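You operate a simulated robot arm through the tools that you are given. There is no shell and no other tool.

You run a simulated robot arm. Do the job below in one go: nothing can be reset, and whatever is moved stays where it is left.

Task
Put the black valve on the top of the kitting bench away on the top of the grey bench. Put the white pouch labelled "N5" from the top of the kitting bench on the film pack there and the white pouch labelled "X9" on the half shelf under the kitting bench. Shut the kitting drawer. Take the grey peg and leave it on the red ring. Press the x9 plan key three times. Open the blue drawer, put the teal rubber foot from the inside of the blue drawer on the flat top of the test console and shut the drawer again. Any order will do. Set down upright: black valve, white pouch.

The check looks at the end state, three seconds after you hand in, the way a careful person would. Anything else that was tipped, shoved, dropped, spilled or broken makes it a failure.

Robot
A 6-joint arm with a two-finger parallel gripper on a trunk, on a base that moves. Base frame: it is fixed to the floor where the robot stands at the start and does not move with it; the origin is under the middle of the robot, x ahead of it, y to its left, z up. Units: mm, rad, N and s.
It reaches about 1066 mm from its shoulder. Its first joint turns from -2.897 to 2.897 rad. Places, roughly: X9 plan key [-2500, 2400, 1000]; black valve [-2750, -2250, 750]; blue drawer [-800, 2700, 700]; film pack [-3250, -2000, 750]; flat top of the test console (23x17 cm) [-2700, 1660, 800]; grey peg (3x3x5 cm) [-5700, -2400, 800]; half shelf under the kitting bench [-3000, -1500, 500]; kitting drawer [-3500, -2500, 700]; red ring (6x6x2 cm) [-5400, -2700, 800]; teal rubber foot (6x6x5 cm) [-800, 2800, 700]; top of the grey bench [-2700, 100, 800]; white pouch [-3000, -2000, 750]. Payload 3.91 kg.
The tool frame sits at the grasp point between the pads (the TCP): z along the fingers, y along the line on which they close. The tips reach 30 mm beyond it. Largest opening 110 mm; finger width 20, thickness 10; the body of the gripper, 48 by 112 mm, starts 55 mm behind the TCP.
Orientation is told as [roll, pitch, yaw] about the base's x, y, z axes, in that order, counted from this pose: with the fingers straight down and closing along the base's y, the tool's x points along the base's -x, its y along +y and its z along -z.

Tools
- The arm moves only by the tool nudge_tool. Its argument "deltas" is a list of rows, each a list of 7 numbers: the shift along the base's x, y, z in m, then the turn, a rotation vector about the base's x, y, z in rad, then the gripper command, from -1 (fully open) to 1 (shut), values between in proportion. In form: [[dx, dy, dz, wx, wy, wz, hand], ...]. A call has 1 to 20 rows; each row shifts and turns the commanded pose from where the row before left it. A row lasts 0.2 s, in which the tool goes at most 50 mm and 0.15 rad; a call with a longer step from one row to the next is refused whole, and so is a gripper value outside its range. A pose out of reach is approached as far as the arm can. The call stops where the force on the tool passes 40 N (or 10 N more than at its start, if that is more) or the arm is blocked; 0.2 s more then pass. The fingers move at their own pace (about 153 mm/s each) and stop on an object; they squeeze with about 44 N. The grip force told is the motor's: it shows also when the fingers shut on nothing. Time passes only in rows, and 0.2 s behind the last, so rows that do not move let the fingers close. It gives the time, the measured TCP pose, the force on the tool (base axes), the opening and the grip force at its end, in the units of the frame above (readings bear some noise), with the torque about the TCP (base axes, N m) and any sound that the robot's microphone picked up.
- Cameras (640 x 400 px; columns grow to the right, rows downward): "scene" is now at [214, 207.3, 1364.7]; the picture's right is [-0.31, -0.95, 0.00], its down [-0.58, 0.19, -0.80] and it looks along [0.76, -0.25, -0.61] (base axes); focal length 253 px, centre (320, 200). "wrist" rides on the gripper at [72, 17, -103] in the tool frame; the picture's right is [-0.23, 0.97, 0.00], its down [-0.76, -0.18, -0.62] and it looks along [-0.61, -0.14, 0.78] (tool axes); focal length 222 px, centre (320, 200). There is no depth. A picture from a camera that has moved, and an enlarged one, comes with that camera's place and axes in the base frame and with its lens.
- camera(camera): a new picture of that camera. The clock stands still meanwhile.
- roll_base(legs): drives the robot by 1 to 6 legs, each [ahead, turn to the left] in mm and rad, along the robot's own axes; the way and the turn of a leg run together, so that a leg with both is an arc; at most 1500 mm and 3.142 rad a leg. The arm and the cameras ride along, it lands a little off, and it stops where it bumps. It gives what a move gives.
- aim_head(pan, tilt): turns the head with the scene camera to pan (to the left, within 2.094 rad either way) and tilt (down, from -0.506 to 1.204), counted from straight ahead of the robot. It gives what a move gives.
- inspect(camera, box): a new picture of the part [left, top, right, bottom] of that camera's present view, enlarged. The clock stands still meanwhile.
- sign_off(): hands the job in; it is judged then, once.

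Places have to be worked out from the pictures, the camera data and where the tool is seen. Open the gripper and draw the arm clear of the work before you hand the job in, unless the task says otherwise.

The tools are called after ">>>" as a command line: name --pt "numbers of a row" for each row, then --argument value for the rest, lists and objects as JSON in quotes. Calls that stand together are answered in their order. nudge_tool: Moves the arm, as the interface text tells. Its arguments: {"type":"object","properties":{"deltas":{"type":"array"}},"required":["deltas"]} The other tools are called the same way: roll_base (legs) drives the base; aim_head (pan, tilt) turns the head that bears the scene camera; camera (camera) takes a picture; inspect (camera, box) takes an enlarged picture of a part of a camera's view; sign_off () hands the job in.

At the start:

```text
time: 0.0
tool_pos: [637.5, -40.7, 1092.0]
ee_rot: [0.002, -0.002, -0.001]
wrist_force: [-0.1, 0.9, 0.5]
ft_torque: [-0.01, 0.01, 0.01]
opening: 110.1
grip_force: 0.2
robot x, y, heading: [0.1, -2.4, -0.002]
head pan, tilt (commanded): [-0.314, 0.651]
```

scene: 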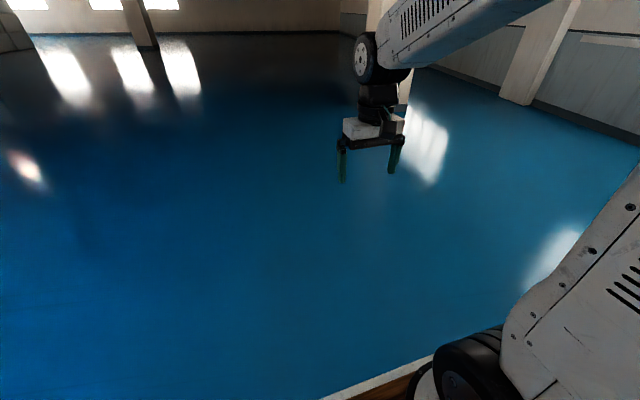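
wrist: 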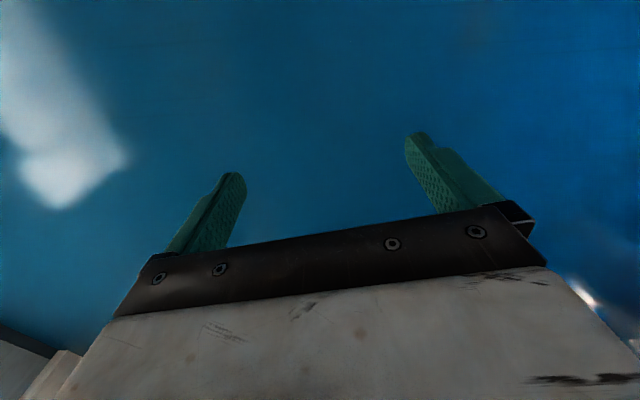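

The robot faces an empty floor; the work lies behind it and to the left. I'll look around with the head first, to the left and then to the right.

>>> aim_head --pan 2.0 --tilt 0.3

>>> camera --camera "scene"

>>> aim_head --pan -2.09 --tilt 0.3

>>> camera --camera "scene"

```text
time: 2.1
tool_pos: [638.0, -43.3, 1091.7]
ee_rot: [-0.001, 0.001, -0.004]
wrist_force: [-0.7, -0.2, 0.2]
ft_torque: [0.01, 0.0, 0.02]
opening: 109.9
grip_force: 0.1
robot x, y, heading: [-1.5, -2.8, -0.005]
head pan, tilt (commanded): [2.0, 0.3]
```

```text
taken
camera scene: at [92.6, 318.9, 1396.6], right [0.91, 0.42, 0.0], down [0.12, -0.27, -0.96], along [-0.4, 0.87, -0.3], focal length 253 px, centre (320, 200)
```

scene: 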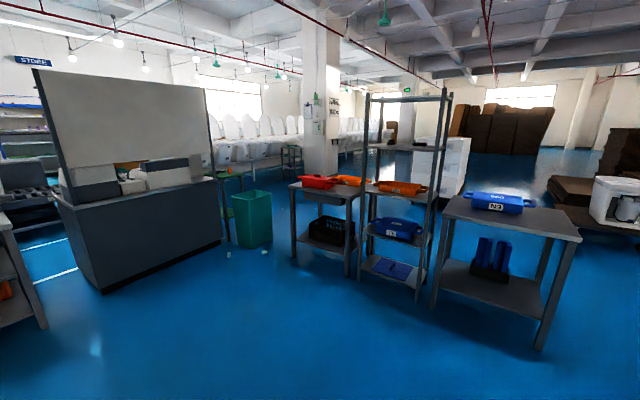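

```text
time: 5.5
tool_pos: [638.3, -41.0, 1091.8]
ee_rot: [-0.001, 0.0, -0.001]
wrist_force: [0.8, -0.4, -0.6]
ft_torque: [0.0, 0.01, 0.03]
opening: 109.8
grip_force: 0.1
robot x, y, heading: [0.4, -4.7, 0.004]
head pan, tilt (commanded): [-2.089, 0.3]
```

```text
taken
camera scene: at [85.2, 152.9, 1396.6], right [-0.87, 0.5, 0.0], down [0.15, 0.26, -0.96], along [-0.47, -0.83, -0.3], focal length 253 px, centre (320, 200)
```

scene: 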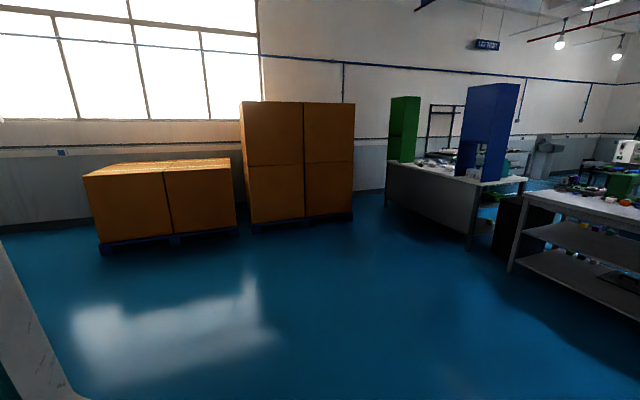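

I see benches on both sides behind me. I'll turn the base in place to face about -x and look around.

>>> roll_base --legs '[[0, 3.0]]'

>>> aim_head --pan 0.0 --tilt 0.3

>>> camera --camera "scene"

>>> aim_head --pan 1.0 --tilt 0.3

>>> camera --camera "scene"

>>> aim_head --pan -1.0 --tilt 0.3

>>> camera --camera "scene"

```text
time: 12.9
tool_pos: [-630.2, 114.0, 1091.4]
ee_rot: [0.0, 0.0, 3.02]
wrist_force: [0.0, -0.7, 0.0]
ft_torque: [-0.05, 0.0, -0.01]
opening: 110.1
grip_force: 0.2
robot x, y, heading: [-1.2, -0.1, 3.019]
head pan, tilt (commanded): [-2.089, 0.3]
```

```text
time: 14.9
tool_pos: [-629.4, 113.4, 1091.2]
ee_rot: [0.0, -0.001, 3.022]
wrist_force: [0.2, -0.4, -0.1]
ft_torque: [0.01, -0.02, 0.02]
opening: 110.1
grip_force: 0.2
robot x, y, heading: [-4.1, 0.2, 3.023]
head pan, tilt (commanded): [0.0, 0.3]
```

```text
taken
camera scene: at [-248.4, -207.6, 1396.6], right [0.12, 0.99, 0.0], down [0.29, -0.04, -0.96], along [-0.95, 0.11, -0.3], focal length 253 px, centre (320, 200)
```

scene: 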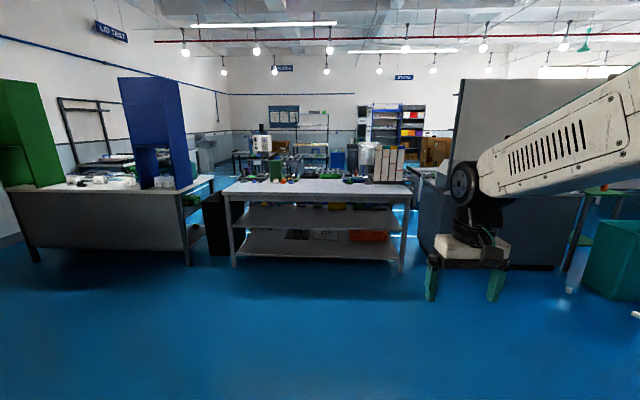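

```text
time: 16.2
tool_pos: [-629.5, 112.6, 1092.2]
ee_rot: [0.0, -0.001, 3.021]
wrist_force: [0.5, 0.2, 1.0]
ft_torque: [0.0, -0.06, -0.03]
opening: 110.2
grip_force: 0.0
robot x, y, heading: [0.3, -0.4, 3.028]
head pan, tilt (commanded): [1.0, 0.3]
```

```text
taken
camera scene: at [-215.2, -290.7, 1396.6], right [-0.77, 0.64, 0.0], down [0.19, 0.23, -0.96], along [-0.61, -0.74, -0.3], focal length 253 px, centre (320, 200)
```

scene: 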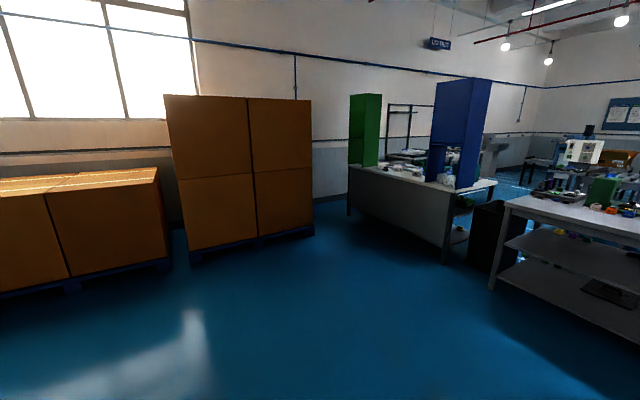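

```text
time: 18.1
tool_pos: [-628.8, 114.2, 1092.5]
ee_rot: [-0.002, 0.001, 3.022]
wrist_force: [0.5, 0.6, -1.0]
ft_torque: [-0.01, -0.01, 0.01]
opening: 110.1
grip_force: 0.1
robot x, y, heading: [0.5, -7.5, 3.023]
head pan, tilt (commanded): [-1.0, 0.3]
```

```text
taken
camera scene: at [-196.5, -134.8, 1396.6], right [0.9, 0.44, 0.0], down [0.13, -0.27, -0.96], along [-0.42, 0.86, -0.3], focal length 253 px, centre (320, 200)
```

scene: 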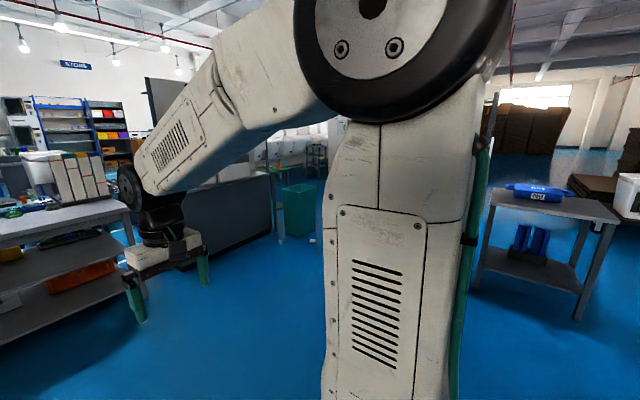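

The kitting bench (green/blue cabinets) is to the left, the grey bench straight ahead, the console to the right. I'll drive to a spot on the +x side of the kitting bench, well clear of it, and look.

>>> roll_base --legs '[[0, 0.905], [1500, 0], [500, 0], [0, -0.78]]'

>>> aim_head --pan 0.35 --tilt 0.35

>>> camera --camera "scene"

```text
time: 32.4
tool_pos: [-2060.9, -1358.8, 1091.9]
ee_rot: [0.001, 0.001, 3.141]
wrist_force: [0.6, 0.5, 0.5]
ft_torque: [0.0, 0.0, 0.0]
opening: 110.2
grip_force: 0.0
robot x, y, heading: [-1421.9, -1396.9, 3.142]
head pan, tilt (commanded): [-1.0, 0.3]
```

```text
time: 33.9
tool_pos: [-2061.4, -1357.8, 1091.5]
ee_rot: [0.0, -0.001, 3.141]
wrist_force: [0.4, -0.1, 0.0]
ft_torque: [0.0, 0.0, 0.02]
opening: 110.0
grip_force: 0.1
robot x, y, heading: [-1424.4, -1398.1, 3.139]
head pan, tilt (commanded): [0.351, 0.351]
```

```text
taken
camera scene: at [-1639.6, -1663.4, 1391.9], right [-0.34, 0.94, 0.0], down [0.32, 0.12, -0.94], along [-0.88, -0.32, -0.34], focal length 253 px, centre (320, 200)
```

scene: 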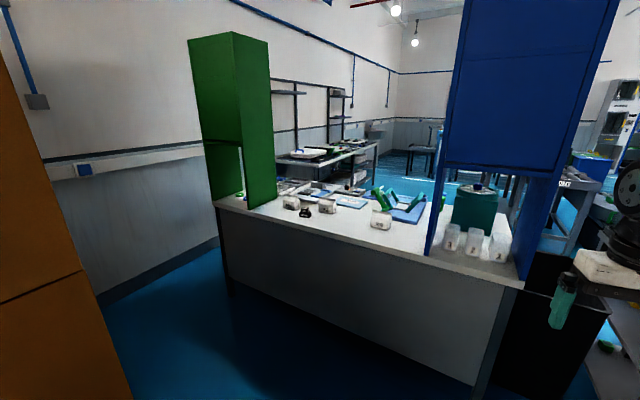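

Here is the kitting bench from its back side. I'll zoom in on the items on its top.

>>> inspect --camera "scene" --box '[260, 160, 440, 260]'

>>> inspect --camera "scene" --box '[400, 160, 560, 290]'

>>> inspect --camera "scene" --box '[250, 60, 460, 200]'

```text
3.56 times, centred on (350, 210) of scene
camera zoom: at [-1639.6, -1663.4, 1391.9], right [-0.34, 0.94, 0.0], down [0.32, 0.12, -0.94], along [-0.88, -0.32, -0.34], focal length 899 px, centre (213, 164)
```

zoom: 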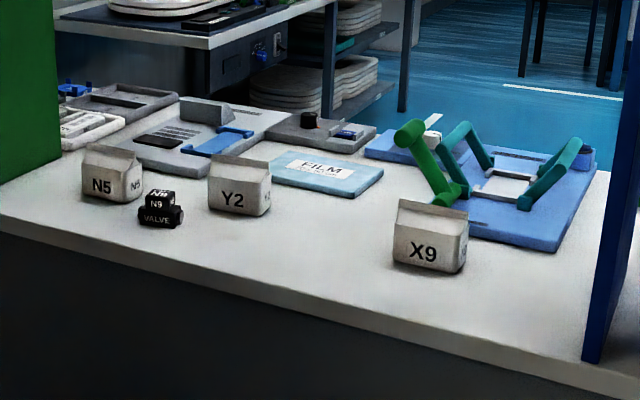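

```text
3.08 times, centred on (480, 225) of scene
camera zoom: at [-1639.6, -1663.4, 1391.9], right [-0.34, 0.94, 0.0], down [0.32, 0.12, -0.94], along [-0.88, -0.32, -0.34], focal length 778 px, centre (-172, 123)
```

zoom: 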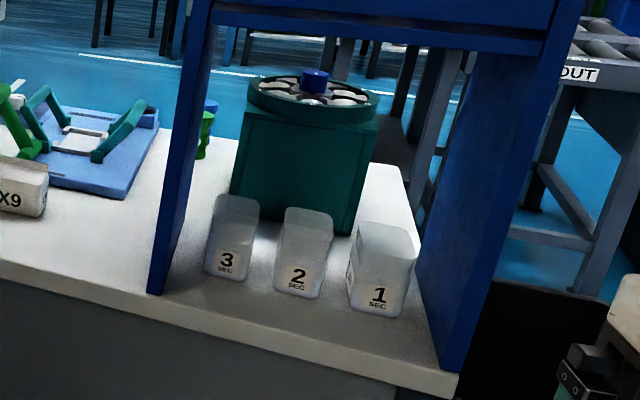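

```text
2.86 times, centred on (355, 130) of scene
camera zoom: at [-1639.6, -1663.4, 1391.9], right [-0.34, 0.94, 0.0], down [0.32, 0.12, -0.94], along [-0.88, -0.32, -0.34], focal length 722 px, centre (220, 400)
```

zoom: 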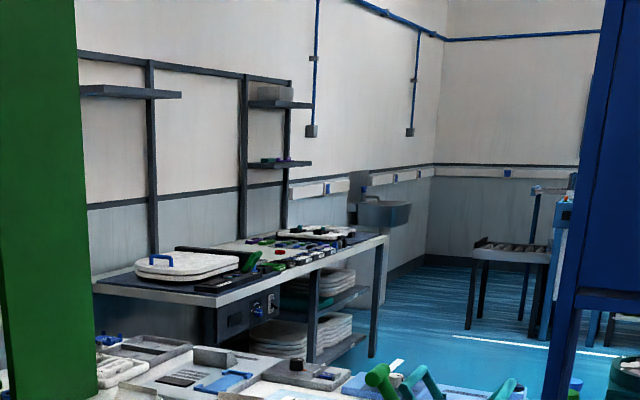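

The labels read N5, Y2, X9 (pouches), black valve "N9", and the FILM pack behind. I'll look down at the robot's own footprint to know how close it can drive.

>>> aim_head --pan 0.0 --tilt 1.2

>>> camera --camera "scene"

>>> aim_head --pan -1.2 --tilt 1.2

>>> camera --camera "scene"

>>> aim_head --pan -0.5 --tilt 0.4

>>> camera --camera "scene"

```text
time: 35.1
tool_pos: [-2062.1, -1358.3, 1092.3]
ee_rot: [-0.001, 0.0, 3.14]
wrist_force: [0.4, -0.1, 0.5]
ft_torque: [-0.01, -0.02, 0.0]
opening: 110.0
grip_force: 0.0
robot x, y, heading: [-1422.6, -1399.1, 3.137]
head pan, tilt (commanded): [0.0, 1.201]
```

```text
taken
camera scene: at [-1608.0, -1631.6, 1324.5], right [0.0, 1.0, 0.0], down [0.93, 0.0, -0.36], along [-0.36, 0.0, -0.93], focal length 253 px, centre (320, 200)
```

scene: 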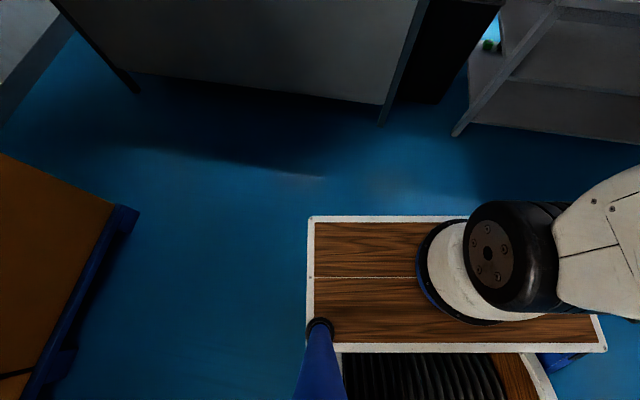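

```text
time: 36.5
tool_pos: [-2060.3, -1356.6, 1091.3]
ee_rot: [-0.001, -0.001, 3.139]
wrist_force: [0.3, 0.7, 1.0]
ft_torque: [0.0, 0.0, 0.0]
opening: 110.2
grip_force: 0.0
robot x, y, heading: [-1421.0, -1397.3, 3.14]
head pan, tilt (commanded): [-1.201, 1.201]
```

```text
taken
camera scene: at [-1572.2, -1579.5, 1324.5], right [0.93, 0.36, 0.0], down [0.34, -0.87, -0.36], along [-0.13, 0.34, -0.93], focal length 253 px, centre (320, 200)
```

scene: 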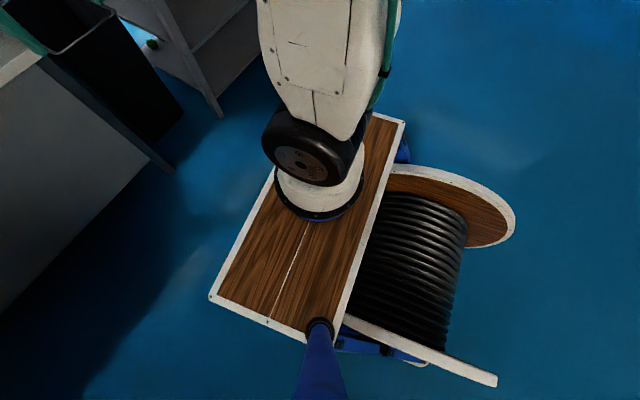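

```text
time: 37.6
tool_pos: [-2062.1, -1357.7, 1091.2]
ee_rot: [0.001, 0.0, 3.14]
wrist_force: [-0.2, -0.9, -0.3]
ft_torque: [0.03, 0.01, 0.02]
opening: 110.2
grip_force: 0.1
robot x, y, heading: [-1426.5, -1394.8, 3.138]
head pan, tilt (commanded): [-0.499, 0.4]
```

```text
taken
camera scene: at [-1633.3, -1587.1, 1387.2], right [0.48, 0.88, 0.0], down [0.34, -0.19, -0.92], along [-0.81, 0.44, -0.39], focal length 253 px, centre (320, 200)
```

scene: 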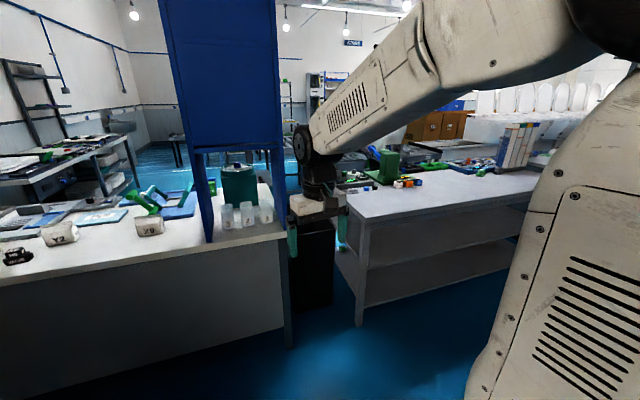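

The platform under the arm is about 350 mm ahead of the robot's centre. I'll check the free area on the grey bench before going to work on the kitting bench.

>>> inspect --camera "scene" --box '[330, 130, 560, 250]'

>>> inspect --camera "scene" --box '[0, 160, 240, 290]'

```text
2.78 times, centred on (445, 190) of scene
camera zoom: at [-1633.3, -1587.1, 1387.2], right [0.48, 0.88, 0.0], down [0.34, -0.19, -0.92], along [-0.81, 0.44, -0.39], focal length 704 px, centre (-28, 228)
```

zoom: 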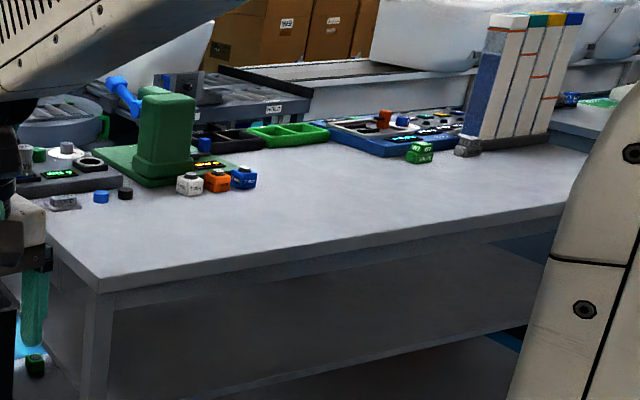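

```text
2.67 times, centred on (120, 225) of scene
camera zoom: at [-1633.3, -1587.1, 1387.2], right [0.48, 0.88, 0.0], down [0.34, -0.19, -0.92], along [-0.81, 0.44, -0.39], focal length 674 px, centre (853, 133)
```

zoom: 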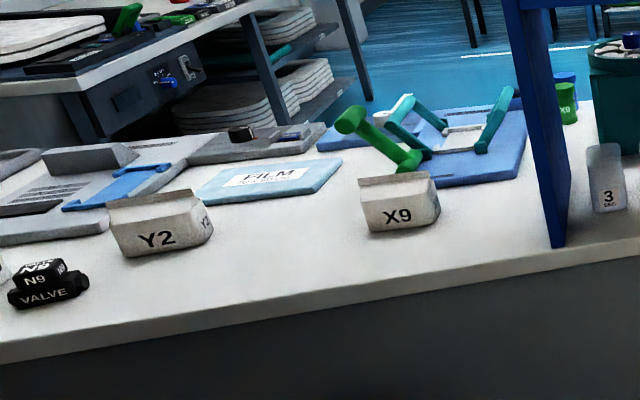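

Free space is plentiful on the near side of the grey bench. I'll drive diagonally up to the kitting bench so I stop about 100 mm short of its back edge, then square up to it (heading about 3.02).

>>> roll_base --legs '[[0, 0.51], [930, 0], [0, -0.63]]'

>>> aim_head --pan 0.2 --tilt 0.7

>>> camera --camera "scene"

>>> camera --camera "wrist"

```text
time: 45.7
tool_pos: [-2874.0, -1757.2, 1091.6]
ee_rot: [0.001, -0.001, 3.035]
wrist_force: [0.7, 0.8, 0.9]
ft_torque: [-0.02, -0.02, 0.0]
opening: 109.8
grip_force: 0.0
robot x, y, heading: [-2244.5, -1865.5, 3.031]
head pan, tilt (commanded): [-0.499, 0.4]
```

```text
time: 46.8
tool_pos: [-2874.6, -1755.5, 1092.5]
ee_rot: [-0.001, -0.002, 3.031]
wrist_force: [0.0, -0.4, -0.4]
ft_torque: [0.04, 0.0, 0.03]
opening: 109.9
grip_force: 0.1
robot x, y, heading: [-2243.7, -1864.9, 3.033]
head pan, tilt (commanded): [0.201, 0.7]
```

```text
taken
camera scene: at [-2481.6, -2090.9, 1360.5], right [-0.09, 1.0, 0.0], down [0.64, 0.06, -0.77], along [-0.76, -0.07, -0.64], focal length 253 px, centre (320, 200)
```

scene: 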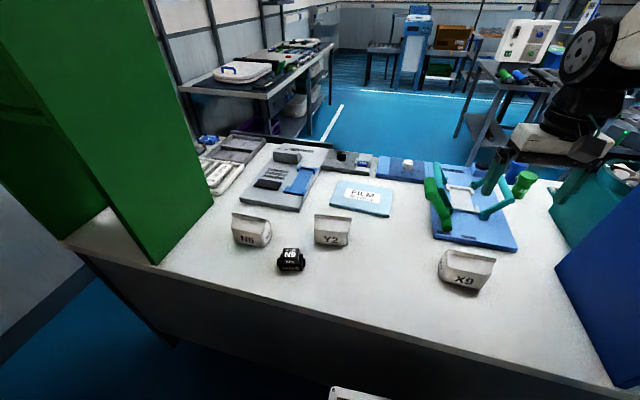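

```text
taken
camera wrist: at [-2804.3, -1781.2, 1195.1], right [-0.33, -0.94, 0.0], down [-0.74, 0.26, 0.62], along [-0.59, 0.21, -0.78], focal length 222 px, centre (320, 200)
```

wrist: 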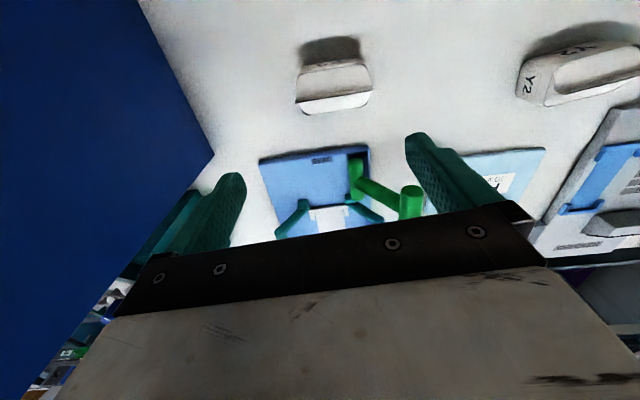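

I can see everything well now. I'll enlarge the area with N5, the valve and the film pack to measure their places.

>>> inspect --camera "scene" --box '[215, 170, 375, 290]'

>>> inspect --camera "scene" --box '[380, 150, 560, 310]'

```text
3.33 times, centred on (295, 230) of scene
camera zoom: at [-2481.6, -2090.9, 1360.5], right [-0.09, 1.0, 0.0], down [0.64, 0.06, -0.77], along [-0.76, -0.07, -0.64], focal length 843 px, centre (403, 100)
```

zoom: 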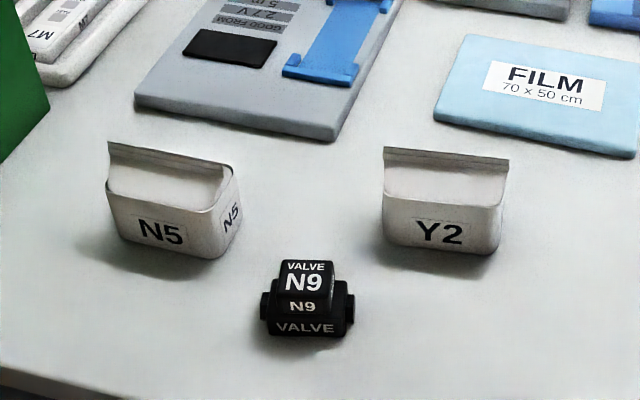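

```text
2.50 times, centred on (470, 230) of scene
camera zoom: at [-2481.6, -2090.9, 1360.5], right [-0.09, 1.0, 0.0], down [0.64, 0.06, -0.77], along [-0.76, -0.07, -0.64], focal length 632 px, centre (-55, 125)
```

zoom: 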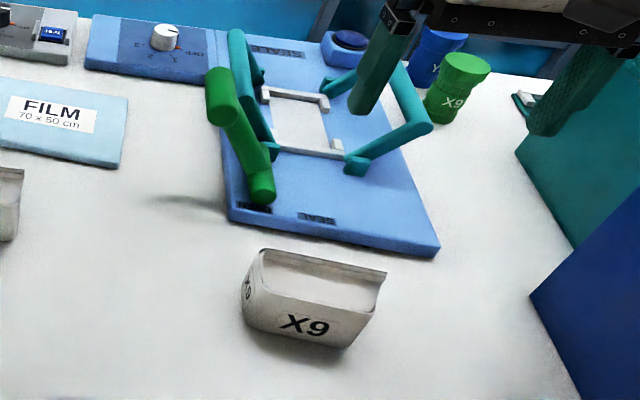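

I'll zoom the wrist camera on X9 to triangulate the table height against the scene view.

>>> inspect --camera "wrist" --box '[270, 20, 400, 130]'

>>> inspect --camera "wrist" --box '[440, 20, 640, 220]'

>>> inspect --camera "scene" --box '[430, 235, 510, 305]'

```text
3.64 times, centred on (335, 75) of wrist
camera zoom: at [-2804.3, -1781.2, 1195.1], right [-0.33, -0.94, 0.0], down [-0.74, 0.26, 0.62], along [-0.59, 0.21, -0.78], focal length 808 px, centre (266, 654)
```

zoom: 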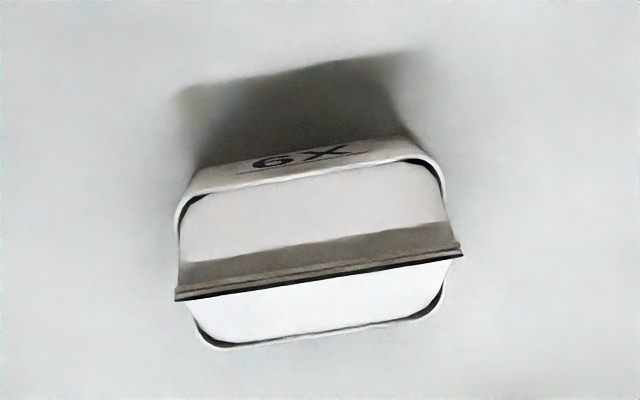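

```text
2.00 times, centred on (540, 120) of wrist
camera zoom: at [-2804.3, -1781.2, 1195.1], right [-0.33, -0.94, 0.0], down [-0.74, 0.26, 0.62], along [-0.59, 0.21, -0.78], focal length 444 px, centre (-120, 360)
```

zoom: 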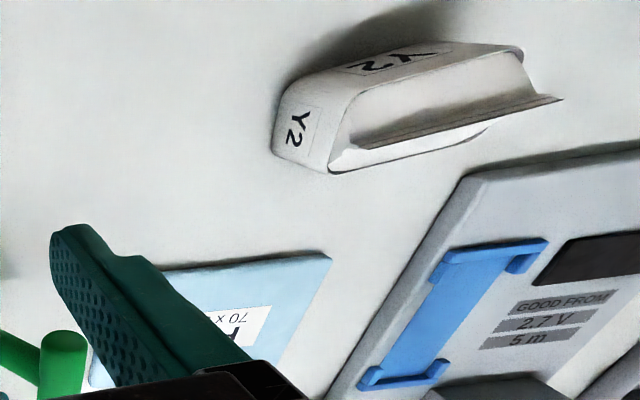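

```text
5.71 times, centred on (470, 270) of scene
camera zoom: at [-2481.6, -2090.9, 1360.5], right [-0.09, 1.0, 0.0], down [0.64, 0.06, -0.77], along [-0.76, -0.07, -0.64], focal length 1445 px, centre (-537, -200)
```

zoom: 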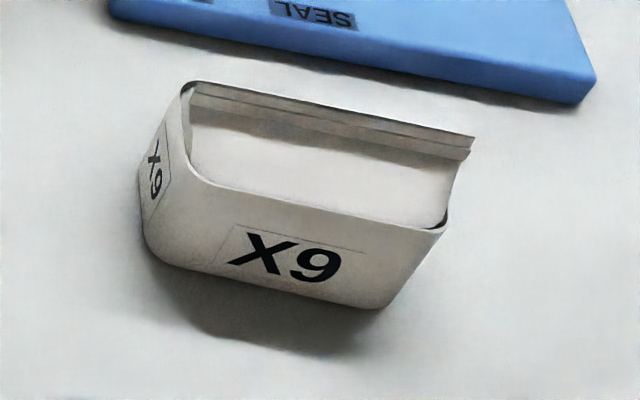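

Triangulating X9's ridge puts it at z≈887 and the table top at z≈792. N5's centre is about (-2957,-2331), long axis tilted ~0.17 rad off y; I'll move above it and turn the tool so the fingers close across its short side.

>>> nudge_tool --pt "-0.006 -0.041 -0.006 0 0 0.108 -1" --pt "-0.006 -0.041 -0.006 0 0 0.108 -1" --pt "-0.006 -0.041 -0.006 0 0 0.108 -1" --pt "-0.006 -0.041 -0.006 0 0 0.108 -1" --pt "-0.006 -0.041 -0.006 0 0 0.108 -1" --pt "-0.006 -0.041 -0.006 0 0 0.108 -1" --pt "-0.006 -0.041 -0.006 0 0 0.108 -1" --pt "-0.006 -0.041 -0.006 0 0 0.108 -1" --pt "-0.006 -0.041 -0.006 0 0 0.108 -1" --pt "-0.006 -0.041 -0.006 0 0 0.108 -1" --pt "-0.006 -0.041 -0.006 0 0 0.108 -1" --pt "-0.006 -0.041 -0.006 0 0 0.108 -1" --pt "-0.006 -0.041 -0.006 0 0 0.108 -1" --pt "-0.006 -0.041 -0.006 0 0 0.105 -1" --pt "0 0 0 0 0 0 -1"

>>> camera --camera "wrist"

>>> camera --camera "scene"

```text
time: 50.0
tool_pos: [-2959.9, -2331.8, 1008.9]
ee_rot: [-0.001, 0.001, -1.739]
wrist_force: [0.2, -0.6, -0.3]
ft_torque: [0.01, 0.02, 0.0]
opening: 109.9
grip_force: 0.1
robot x, y, heading: [-2242.2, -1864.1, 3.032]
head pan, tilt (commanded): [0.201, 0.7]
```

```text
taken
camera wrist: at [-2931.2, -2263.4, 1111.4], right [0.92, -0.39, 0.0], down [-0.3, -0.72, 0.62], along [-0.24, -0.57, -0.78], focal length 222 px, centre (320, 200)
```

wrist: 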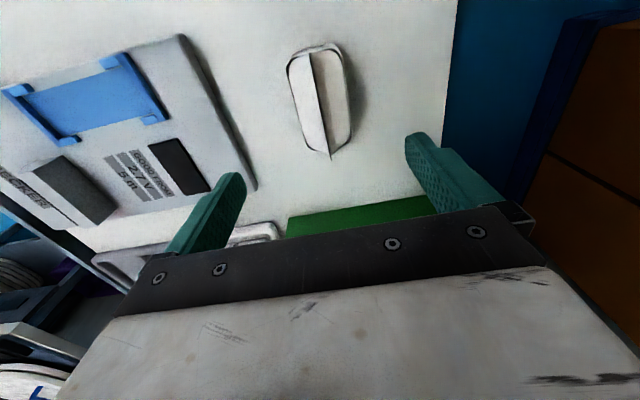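

```text
taken
camera scene: at [-2481.6, -2091.1, 1360.4], right [-0.09, 1.0, 0.0], down [0.64, 0.06, -0.76], along [-0.76, -0.07, -0.64], focal length 253 px, centre (320, 200)
```

scene: 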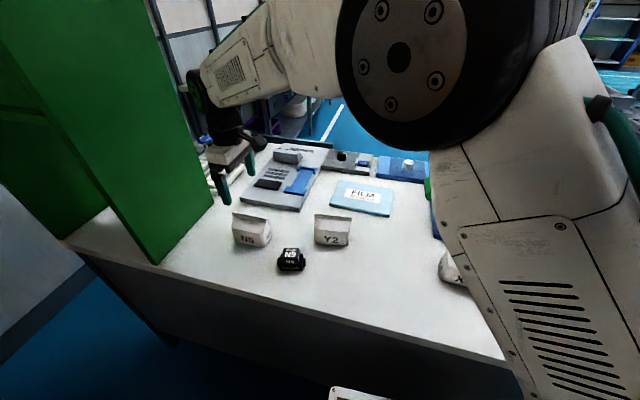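

The wrist view puts N5's ridge centre at (-2957,-2330), right under the tool, tilted about 0.19 rad. I'll descend to z≈845 with the fingers open around it.

>>> nudge_tool --pt "0.003 0.001 -0.04 0 0 -0.025 -1" --pt "0 0 -0.04 0 0 0 -1" --pt "0 0 -0.04 0 0 0 -1" --pt "0 0 -0.03 0 0 0 -1" --pt "0 0 -0.014 0 0 0 -1" --pt "0 0 0 0 0 0 -1"

>>> camera --camera "wrist"

>>> inspect --camera "scene" --box '[200, 170, 300, 270]'

```text
time: 51.4
tool_pos: [-2955.1, -2329.9, 843.1]
ee_rot: [0.001, 0.0, -1.764]
wrist_force: [-0.4, 0.6, -0.6]
ft_torque: [0.01, 0.01, 0.02]
opening: 109.8
grip_force: 0.1
robot x, y, heading: [-2238.8, -1865.7, 3.03]
head pan, tilt (commanded): [0.201, 0.7]
```

```text
taken
camera wrist: at [-2923.9, -2261.2, 946.3], right [0.91, -0.41, 0.0], down [-0.32, -0.71, 0.62], along [-0.26, -0.57, -0.78], focal length 222 px, centre (320, 200)
```

wrist: 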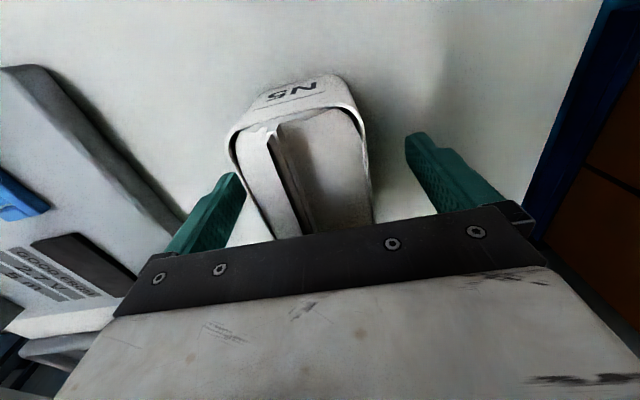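

```text
4.00 times, centred on (250, 220) of scene
camera zoom: at [-2481.6, -2091.1, 1360.4], right [-0.09, 1.0, 0.0], down [0.64, 0.06, -0.76], along [-0.76, -0.07, -0.64], focal length 1011 px, centre (600, 120)
```

zoom: 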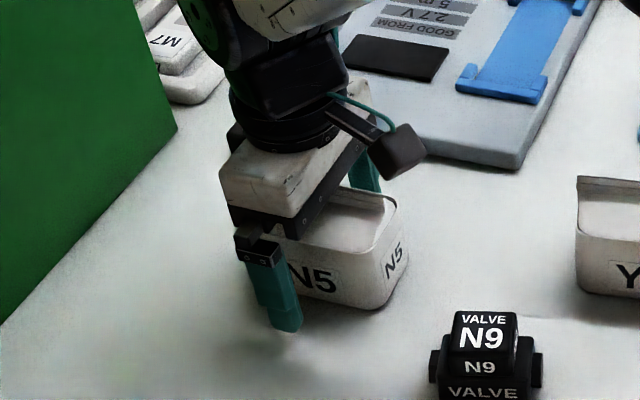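

The fingers straddle the pouch; it sits about 4 mm toward -x of the midline, so I shift slightly and close.

>>> nudge_tool --pt "-0.004 0.001 0 0 0 -0.01 -1" --pt "0 0 0 0 0 0 1" --pt "0 0 0 0 0 0 1" --pt "0 0 0 0 0 0 1" --pt "0 0 0 0 0 0 1"

>>> camera --camera "wrist"

```text
time: 52.6
tool_pos: [-2959.2, -2329.7, 843.2]
ee_rot: [0.001, -0.001, -1.776]
wrist_force: [-0.3, -0.5, 1.5]
ft_torque: [0.01, 0.07, 0.08]
opening: 57.3
grip_force: 44.3
robot x, y, heading: [-2244.8, -1866.3, 3.033]
head pan, tilt (commanded): [0.201, 0.7]
```

```text
taken
camera wrist: at [-2927.5, -2261.0, 947.0], right [0.91, -0.42, 0.0], down [-0.33, -0.71, 0.62], along [-0.26, -0.57, -0.78], focal length 222 px, centre (320, 200)
```

wrist: 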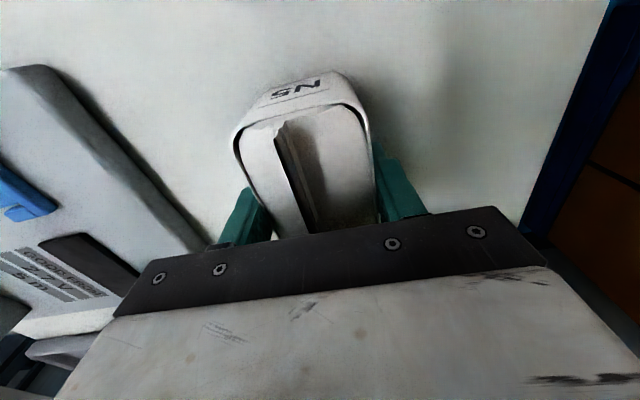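

Grip holds at 57 mm opening. I'll lift the pouch straight up 160 mm to clear Y2.

>>> nudge_tool --pt "0 0 0.02 0 0 0 1" --pt "0 0 0.03 0 0 0 1" --pt "0 0 0.04 0 0 0 1" --pt "0 0 0.04 0 0 0 1" --pt "0 0 0.03 0 0 0 1" --pt "0 0 0 0 0 0 1"

>>> camera --camera "scene"

>>> inspect --camera "scene" --box '[290, 140, 450, 240]'

```text
time: 54.0
tool_pos: [-2956.8, -2330.9, 1005.8]
ee_rot: [0.0, 0.0, -1.774]
wrist_force: [-0.9, 0.7, 0.0]
ft_torque: [0.03, 0.0, 0.01]
opening: 0.1
grip_force: 37.7
robot x, y, heading: [-2242.5, -1863.8, 3.03]
head pan, tilt (commanded): [0.201, 0.7]
```

```text
taken
camera scene: at [-2481.6, -2091.1, 1360.4], right [-0.09, 1.0, 0.0], down [0.64, 0.06, -0.76], along [-0.76, -0.07, -0.64], focal length 253 px, centre (320, 200)
```

scene: 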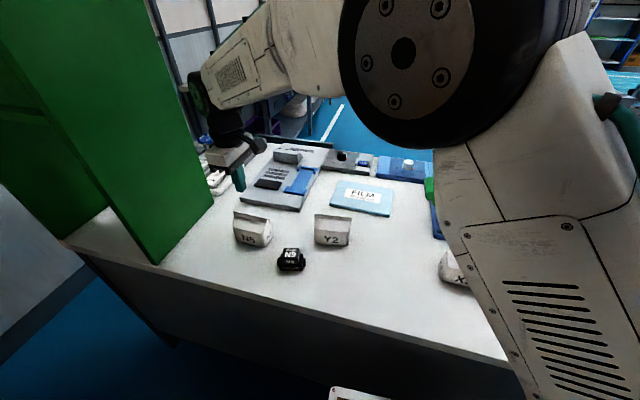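

```text
4.00 times, centred on (370, 190) of scene
camera zoom: at [-2481.6, -2091.1, 1360.4], right [-0.09, 1.0, 0.0], down [0.64, 0.06, -0.76], along [-0.76, -0.07, -0.64], focal length 1011 px, centre (120, 240)
```

zoom: 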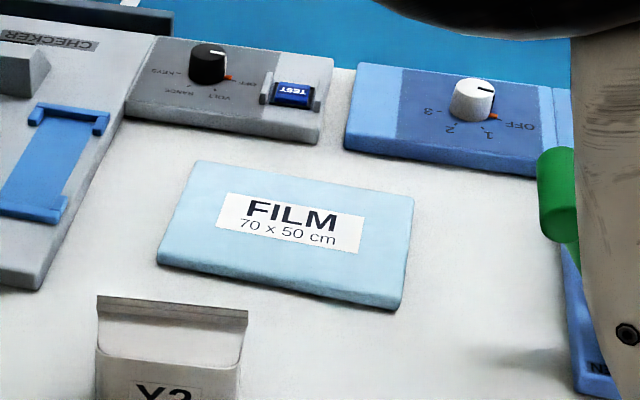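

The fingers are fully shut: the pouch slipped out and is still standing at its place. I'll look closely at its shape before trying a deeper grip.

>>> inspect --camera "scene" --box '[222, 195, 302, 265]'

>>> inspect --camera "wrist" --box '[240, 20, 420, 200]'

>>> inspect --camera "scene" --box '[300, 195, 380, 265]'

```text
5.71 times, centred on (262, 230) of scene
camera zoom: at [-2481.6, -2091.1, 1360.4], right [-0.09, 1.0, 0.0], down [0.64, 0.06, -0.76], along [-0.76, -0.07, -0.64], focal length 1445 px, centre (651, 29)
```

zoom: 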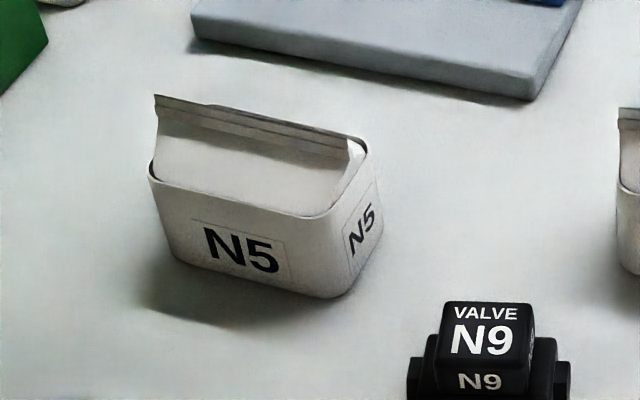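

```text
2.22 times, centred on (330, 110) of wrist
camera zoom: at [-2926.0, -2262.0, 1108.8], right [0.91, -0.42, 0.0], down [-0.33, -0.71, 0.62], along [-0.26, -0.57, -0.78], focal length 494 px, centre (298, 400)
```

zoom: 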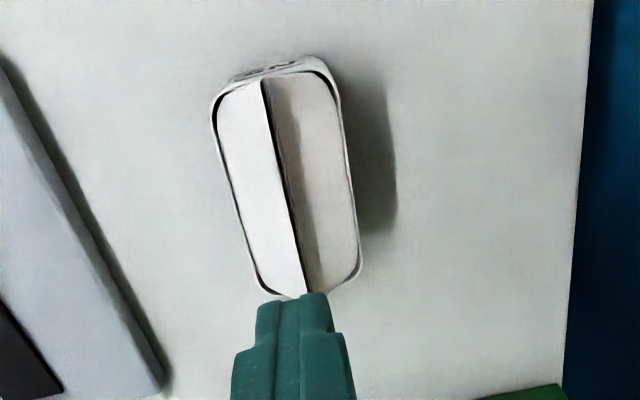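

```text
5.71 times, centred on (340, 230) of scene
camera zoom: at [-2481.6, -2091.1, 1360.4], right [-0.09, 1.0, 0.0], down [0.64, 0.06, -0.76], along [-0.76, -0.07, -0.64], focal length 1445 px, centre (206, 29)
```

zoom: 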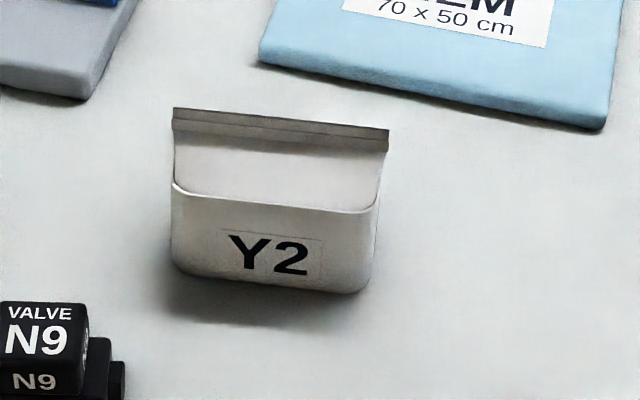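

The pouch body is straight-sided, so I'll grip lower (TCP z≈835), where the gripper body just clears the ridge. I'll lift in small steps to see how it behaves.

>>> nudge_tool --pt "0 0 0 0 0 0 -1" --pt "0 0 0 0 0 0 -1" --pt "0 0 -0.04 0 0 0 -1" --pt "0 0 -0.04 0 0 0 -1" --pt "0 0 -0.04 0 0 0 -1" --pt "0 0 -0.03 0 0 0 -1" --pt "0 0 -0.01 0 0 0 -1" --pt "0 0 0 0 0 0 -1"

>>> camera --camera "wrist"

```text
time: 55.8
tool_pos: [-2959.0, -2330.3, 843.2]
ee_rot: [-0.001, 0.001, -1.775]
wrist_force: [-0.2, -0.2, -0.2]
ft_torque: [-0.01, -0.01, -0.01]
opening: 109.8
grip_force: 0.0
robot x, y, heading: [-2248.5, -1859.8, 3.033]
head pan, tilt (commanded): [0.201, 0.7]
```

```text
taken
camera wrist: at [-2927.5, -2262.1, 947.2], right [0.91, -0.42, 0.0], down [-0.33, -0.71, 0.62], along [-0.26, -0.57, -0.78], focal length 222 px, centre (320, 200)
```

wrist: 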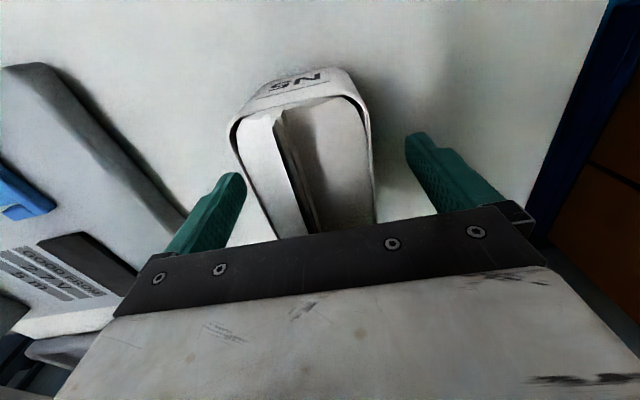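

The pouch is still in place between the fingers. I'll lower 8 mm, close with more settling time, and lift only 10 mm.

>>> nudge_tool --pt "0 0 -0.004 0 0 0 -1" --pt "0 0 -0.004 0 0 0 -1" --pt "0 0 0 0 0 0 1" --pt "0 0 0 0 0 0 1" --pt "0 0 0 0 0 0 1" --pt "0 0 0 0 0 0 1" --pt "0 0 0 0 0 0 1"

>>> nudge_tool --pt "0 0 0.003 0 0 0 1" --pt "0 0 0.003 0 0 0 1" --pt "0 0 0.003 0 0 0 1"

>>> camera --camera "wrist"

```text
time: 57.4
tool_pos: [-2958.4, -2329.9, 836.4]
ee_rot: [-0.002, 0.002, -1.777]
wrist_force: [0.2, 0.6, -0.5]
ft_torque: [0.01, -0.03, 0.0]
opening: 57.5
grip_force: 44.3
robot x, y, heading: [-2244.3, -1861.1, 3.038]
head pan, tilt (commanded): [0.201, 0.7]
```

```text
time: 58.2
tool_pos: [-2959.3, -2329.7, 845.9]
ee_rot: [0.0, 0.0, -1.776]
wrist_force: [-0.8, 0.2, -1.1]
ft_torque: [-0.04, -0.03, -0.02]
opening: 57.4
grip_force: 43.9
robot x, y, heading: [-2244.1, -1862.3, 3.026]
head pan, tilt (commanded): [0.201, 0.7]
```

```text
taken
camera wrist: at [-2927.8, -2261.7, 948.8], right [0.91, -0.42, 0.0], down [-0.33, -0.71, 0.62], along [-0.26, -0.57, -0.78], focal length 222 px, centre (320, 200)
```

wrist: 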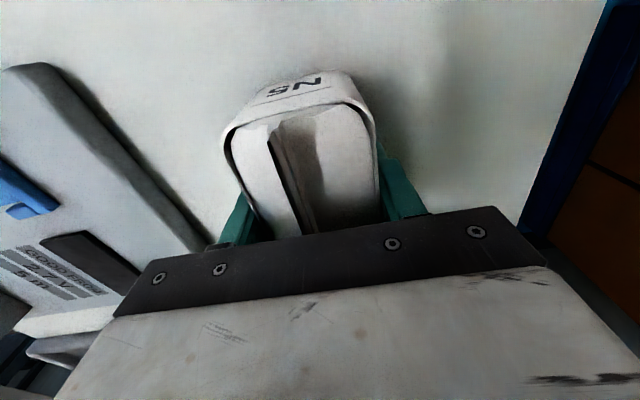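

The pouch now appears to travel with the gripper. I'll continue lifting gently, 10 mm per row.

>>> nudge_tool --pt "0 0 0.006 0 0 0 1" --pt "0 0 0.008 0 0 0 1" --pt "0 0 0.01 0 0 0 1" --pt "0 0 0.01 0 0 0 1" --pt "0 0 0.01 0 0 0 1"

>>> camera --camera "wrist"

>>> inspect --camera "scene" --box '[200, 150, 320, 270]'

```text
time: 59.4
tool_pos: [-2960.0, -2328.3, 890.1]
ee_rot: [0.0, 0.0, -1.775]
wrist_force: [0.5, 0.8, -1.1]
ft_torque: [0.01, 0.0, 0.0]
opening: 57.6
grip_force: 44.4
robot x, y, heading: [-2243.8, -1862.8, 3.032]
head pan, tilt (commanded): [0.201, 0.7]
```

```text
taken
camera wrist: at [-2928.7, -2260.9, 992.5], right [0.91, -0.42, 0.0], down [-0.33, -0.71, 0.62], along [-0.26, -0.57, -0.78], focal length 222 px, centre (320, 200)
```

wrist: 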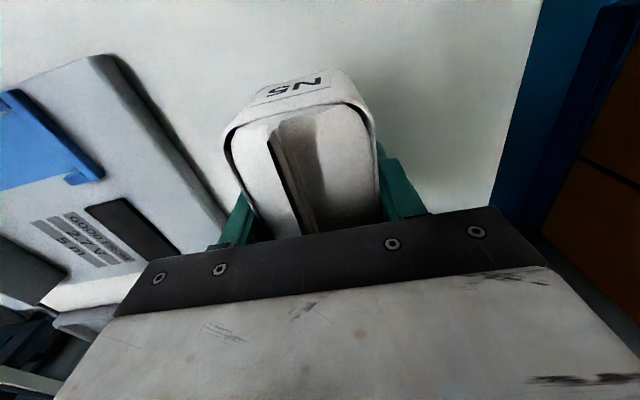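

```text
3.33 times, centred on (260, 210) of scene
camera zoom: at [-2481.7, -2091.2, 1360.4], right [-0.09, 1.0, 0.0], down [0.64, 0.06, -0.76], along [-0.76, -0.07, -0.64], focal length 843 px, centre (520, 167)
```

zoom: 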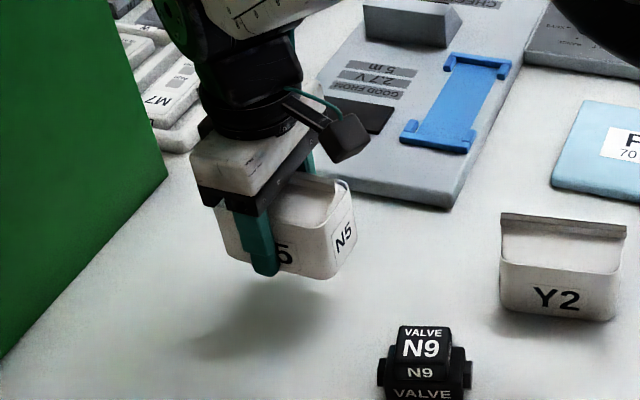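

The pouch is lifted cleanly. I'll raise it further gently, then carry it slowly toward the film pack centre at about (-3164,-2008).

>>> nudge_tool --pt "0 0 0.008 0 0 0 1" --pt "0 0 0.012 0 0 0 1" --pt "0 0 0.012 0 0 0 1" --pt "0 0 0.012 0 0 0 1" --pt "-0.002 0.003 0.012 0 0 0 1" --pt "-0.004 0.006 0.008 0 0 0 1" --pt "-0.006 0.009 0.004 0 0 0 1" --pt "-0.009 0.014 0 0 0 0 1" --pt "-0.011 0.017 0 0 0 0 1" --pt "-0.012 0.019 0 0 0 0 1" --pt "-0.012 0.019 0 0 0 0 1" --pt "-0.012 0.019 0 0 0 0 1" --pt "-0.012 0.019 0 0 0 0 1" --pt "-0.012 0.019 0 0 0 0 1" --pt "-0.012 0.019 0 0 0 0 1" --pt "-0.012 0.019 0 0 0 0 1" --pt "-0.012 0.019 0 0 0 0 1" --pt "-0.012 0.019 0 0 0 0 1" --pt "-0.012 0.019 0 0 0 0 1"

>>> nudge_tool --pt "-0.012 0.019 0 0 0 0 1" --pt "-0.012 0.019 0 0 0 0 1" --pt "-0.012 0.018 0 0 0 0 1" --pt "-0.009 0.013 0 0 0 0 1" --pt "-0.005 0.008 0 0 0 0 1" --pt "0 0.002 0 0 0 0 1"

>>> camera --camera "wrist"

>>> camera --camera "scene"

```text
time: 63.4
tool_pos: [-3111.4, -2091.6, 956.9]
ee_rot: [0.0, 0.001, -1.775]
wrist_force: [-0.2, -0.4, 0.9]
ft_torque: [-0.03, 0.01, 0.0]
opening: 57.4
grip_force: 43.7
robot x, y, heading: [-2242.9, -1865.0, 3.032]
head pan, tilt (commanded): [0.201, 0.7]
```

```text
time: 64.8
tool_pos: [-3161.6, -2011.1, 955.8]
ee_rot: [-0.002, 0.0, -1.773]
wrist_force: [0.2, 0.4, -0.9]
ft_torque: [-0.02, -0.03, 0.03]
opening: 58.0
grip_force: 44.2
robot x, y, heading: [-2244.4, -1862.6, 3.031]
head pan, tilt (commanded): [0.201, 0.7]
```

```text
taken
camera wrist: at [-3130.7, -1942.4, 1060.0], right [0.91, -0.42, 0.0], down [-0.33, -0.71, 0.62], along [-0.26, -0.57, -0.78], focal length 222 px, centre (320, 200)
```

wrist: 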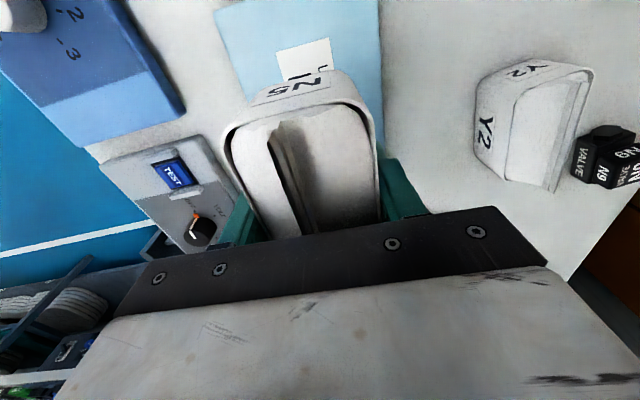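

```text
taken
camera scene: at [-2481.7, -2091.0, 1360.4], right [-0.09, 1.0, 0.0], down [0.64, 0.06, -0.76], along [-0.76, -0.07, -0.64], focal length 253 px, centre (320, 200)
```

scene: 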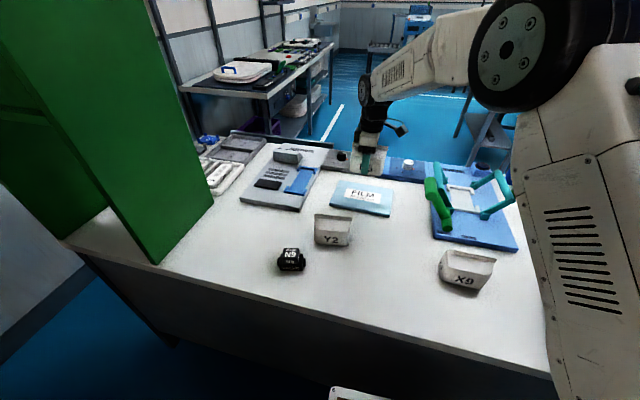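

The film pack's centre computes to (-3170,-2007), long axis parallel to the pouch. I'll shift slightly and lower to just above it.

>>> nudge_tool --pt "-0.004 0.002 -0.006 0 0 0 1" --pt "-0.004 0.002 -0.012 0 0 0 1" --pt "0 0 -0.015 0 0 0 1" --pt "0 0 -0.015 0 0 0 1" --pt "0 0 -0.015 0 0 0 1" --pt "0 0 -0.015 0 0 0 1" --pt "0 0 -0.012 0 0 0 1" --pt "0 0 -0.007 0 0 0 1" --pt "0 0 -0.003 0 0 0 1"

>>> inspect --camera "scene" --box '[320, 130, 420, 230]'

>>> camera --camera "wrist"

```text
time: 66.8
tool_pos: [-3168.6, -2007.4, 856.6]
ee_rot: [0.001, 0.001, -1.774]
wrist_force: [-1.1, 0.4, -0.8]
ft_torque: [0.0, -0.03, -0.02]
opening: 57.5
grip_force: 44.2
robot x, y, heading: [-2243.4, -1865.2, 3.036]
head pan, tilt (commanded): [0.201, 0.7]
```

```text
4.00 times, centred on (370, 180) of scene
camera zoom: at [-2481.6, -2091.0, 1360.4], right [-0.09, 1.0, 0.0], down [0.64, 0.06, -0.76], along [-0.76, -0.07, -0.64], focal length 1011 px, centre (120, 280)
```

zoom: 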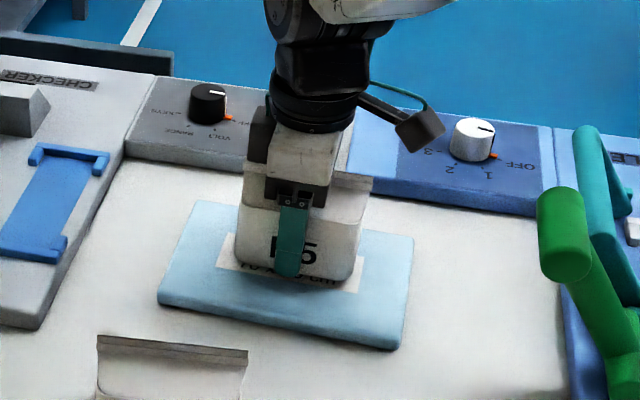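

```text
taken
camera wrist: at [-3138.4, -1939.1, 959.7], right [0.91, -0.42, 0.0], down [-0.33, -0.71, 0.62], along [-0.26, -0.57, -0.78], focal length 222 px, centre (320, 200)
```

wrist: 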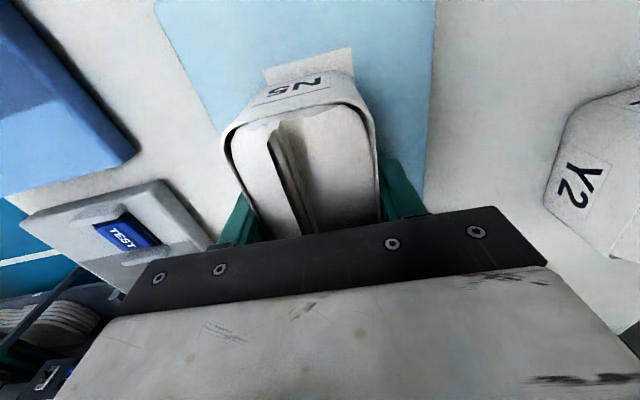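

The pouch hovers just above the film pack. I'll lower in 2 mm steps, watching the force.

>>> nudge_tool --pt "0 0 -0.002 0 0 0 1" --pt "0 0 -0.002 0 0 0 1" --pt "0 0 0 0 0 0 1"

>>> nudge_tool --pt "0 0 -0.002 0 0 0 1" --pt "0 0 -0.001 0 0 0 1" --pt "0 0 0 0 0 0 1"

```text
time: 67.6
tool_pos: [-3170.1, -2007.1, 852.3]
ee_rot: [0.0, -0.001, -1.775]
wrist_force: [-0.7, -0.1, -0.4]
ft_torque: [0.04, -0.01, 0.0]
opening: 57.4
grip_force: 44.0
robot x, y, heading: [-2242.2, -1865.1, 3.037]
head pan, tilt (commanded): [0.201, 0.7]
```

```text
time: 68.4
tool_pos: [-3169.9, -2008.1, 851.2]
ee_rot: [-0.002, 0.0, -1.774]
wrist_force: [2.5, -0.3, 11.8]
ft_torque: [0.42, -0.34, -0.04]
opening: 57.2
grip_force: 44.2
robot x, y, heading: [-2243.7, -1863.8, 3.037]
head pan, tilt (commanded): [0.201, 0.7]
```

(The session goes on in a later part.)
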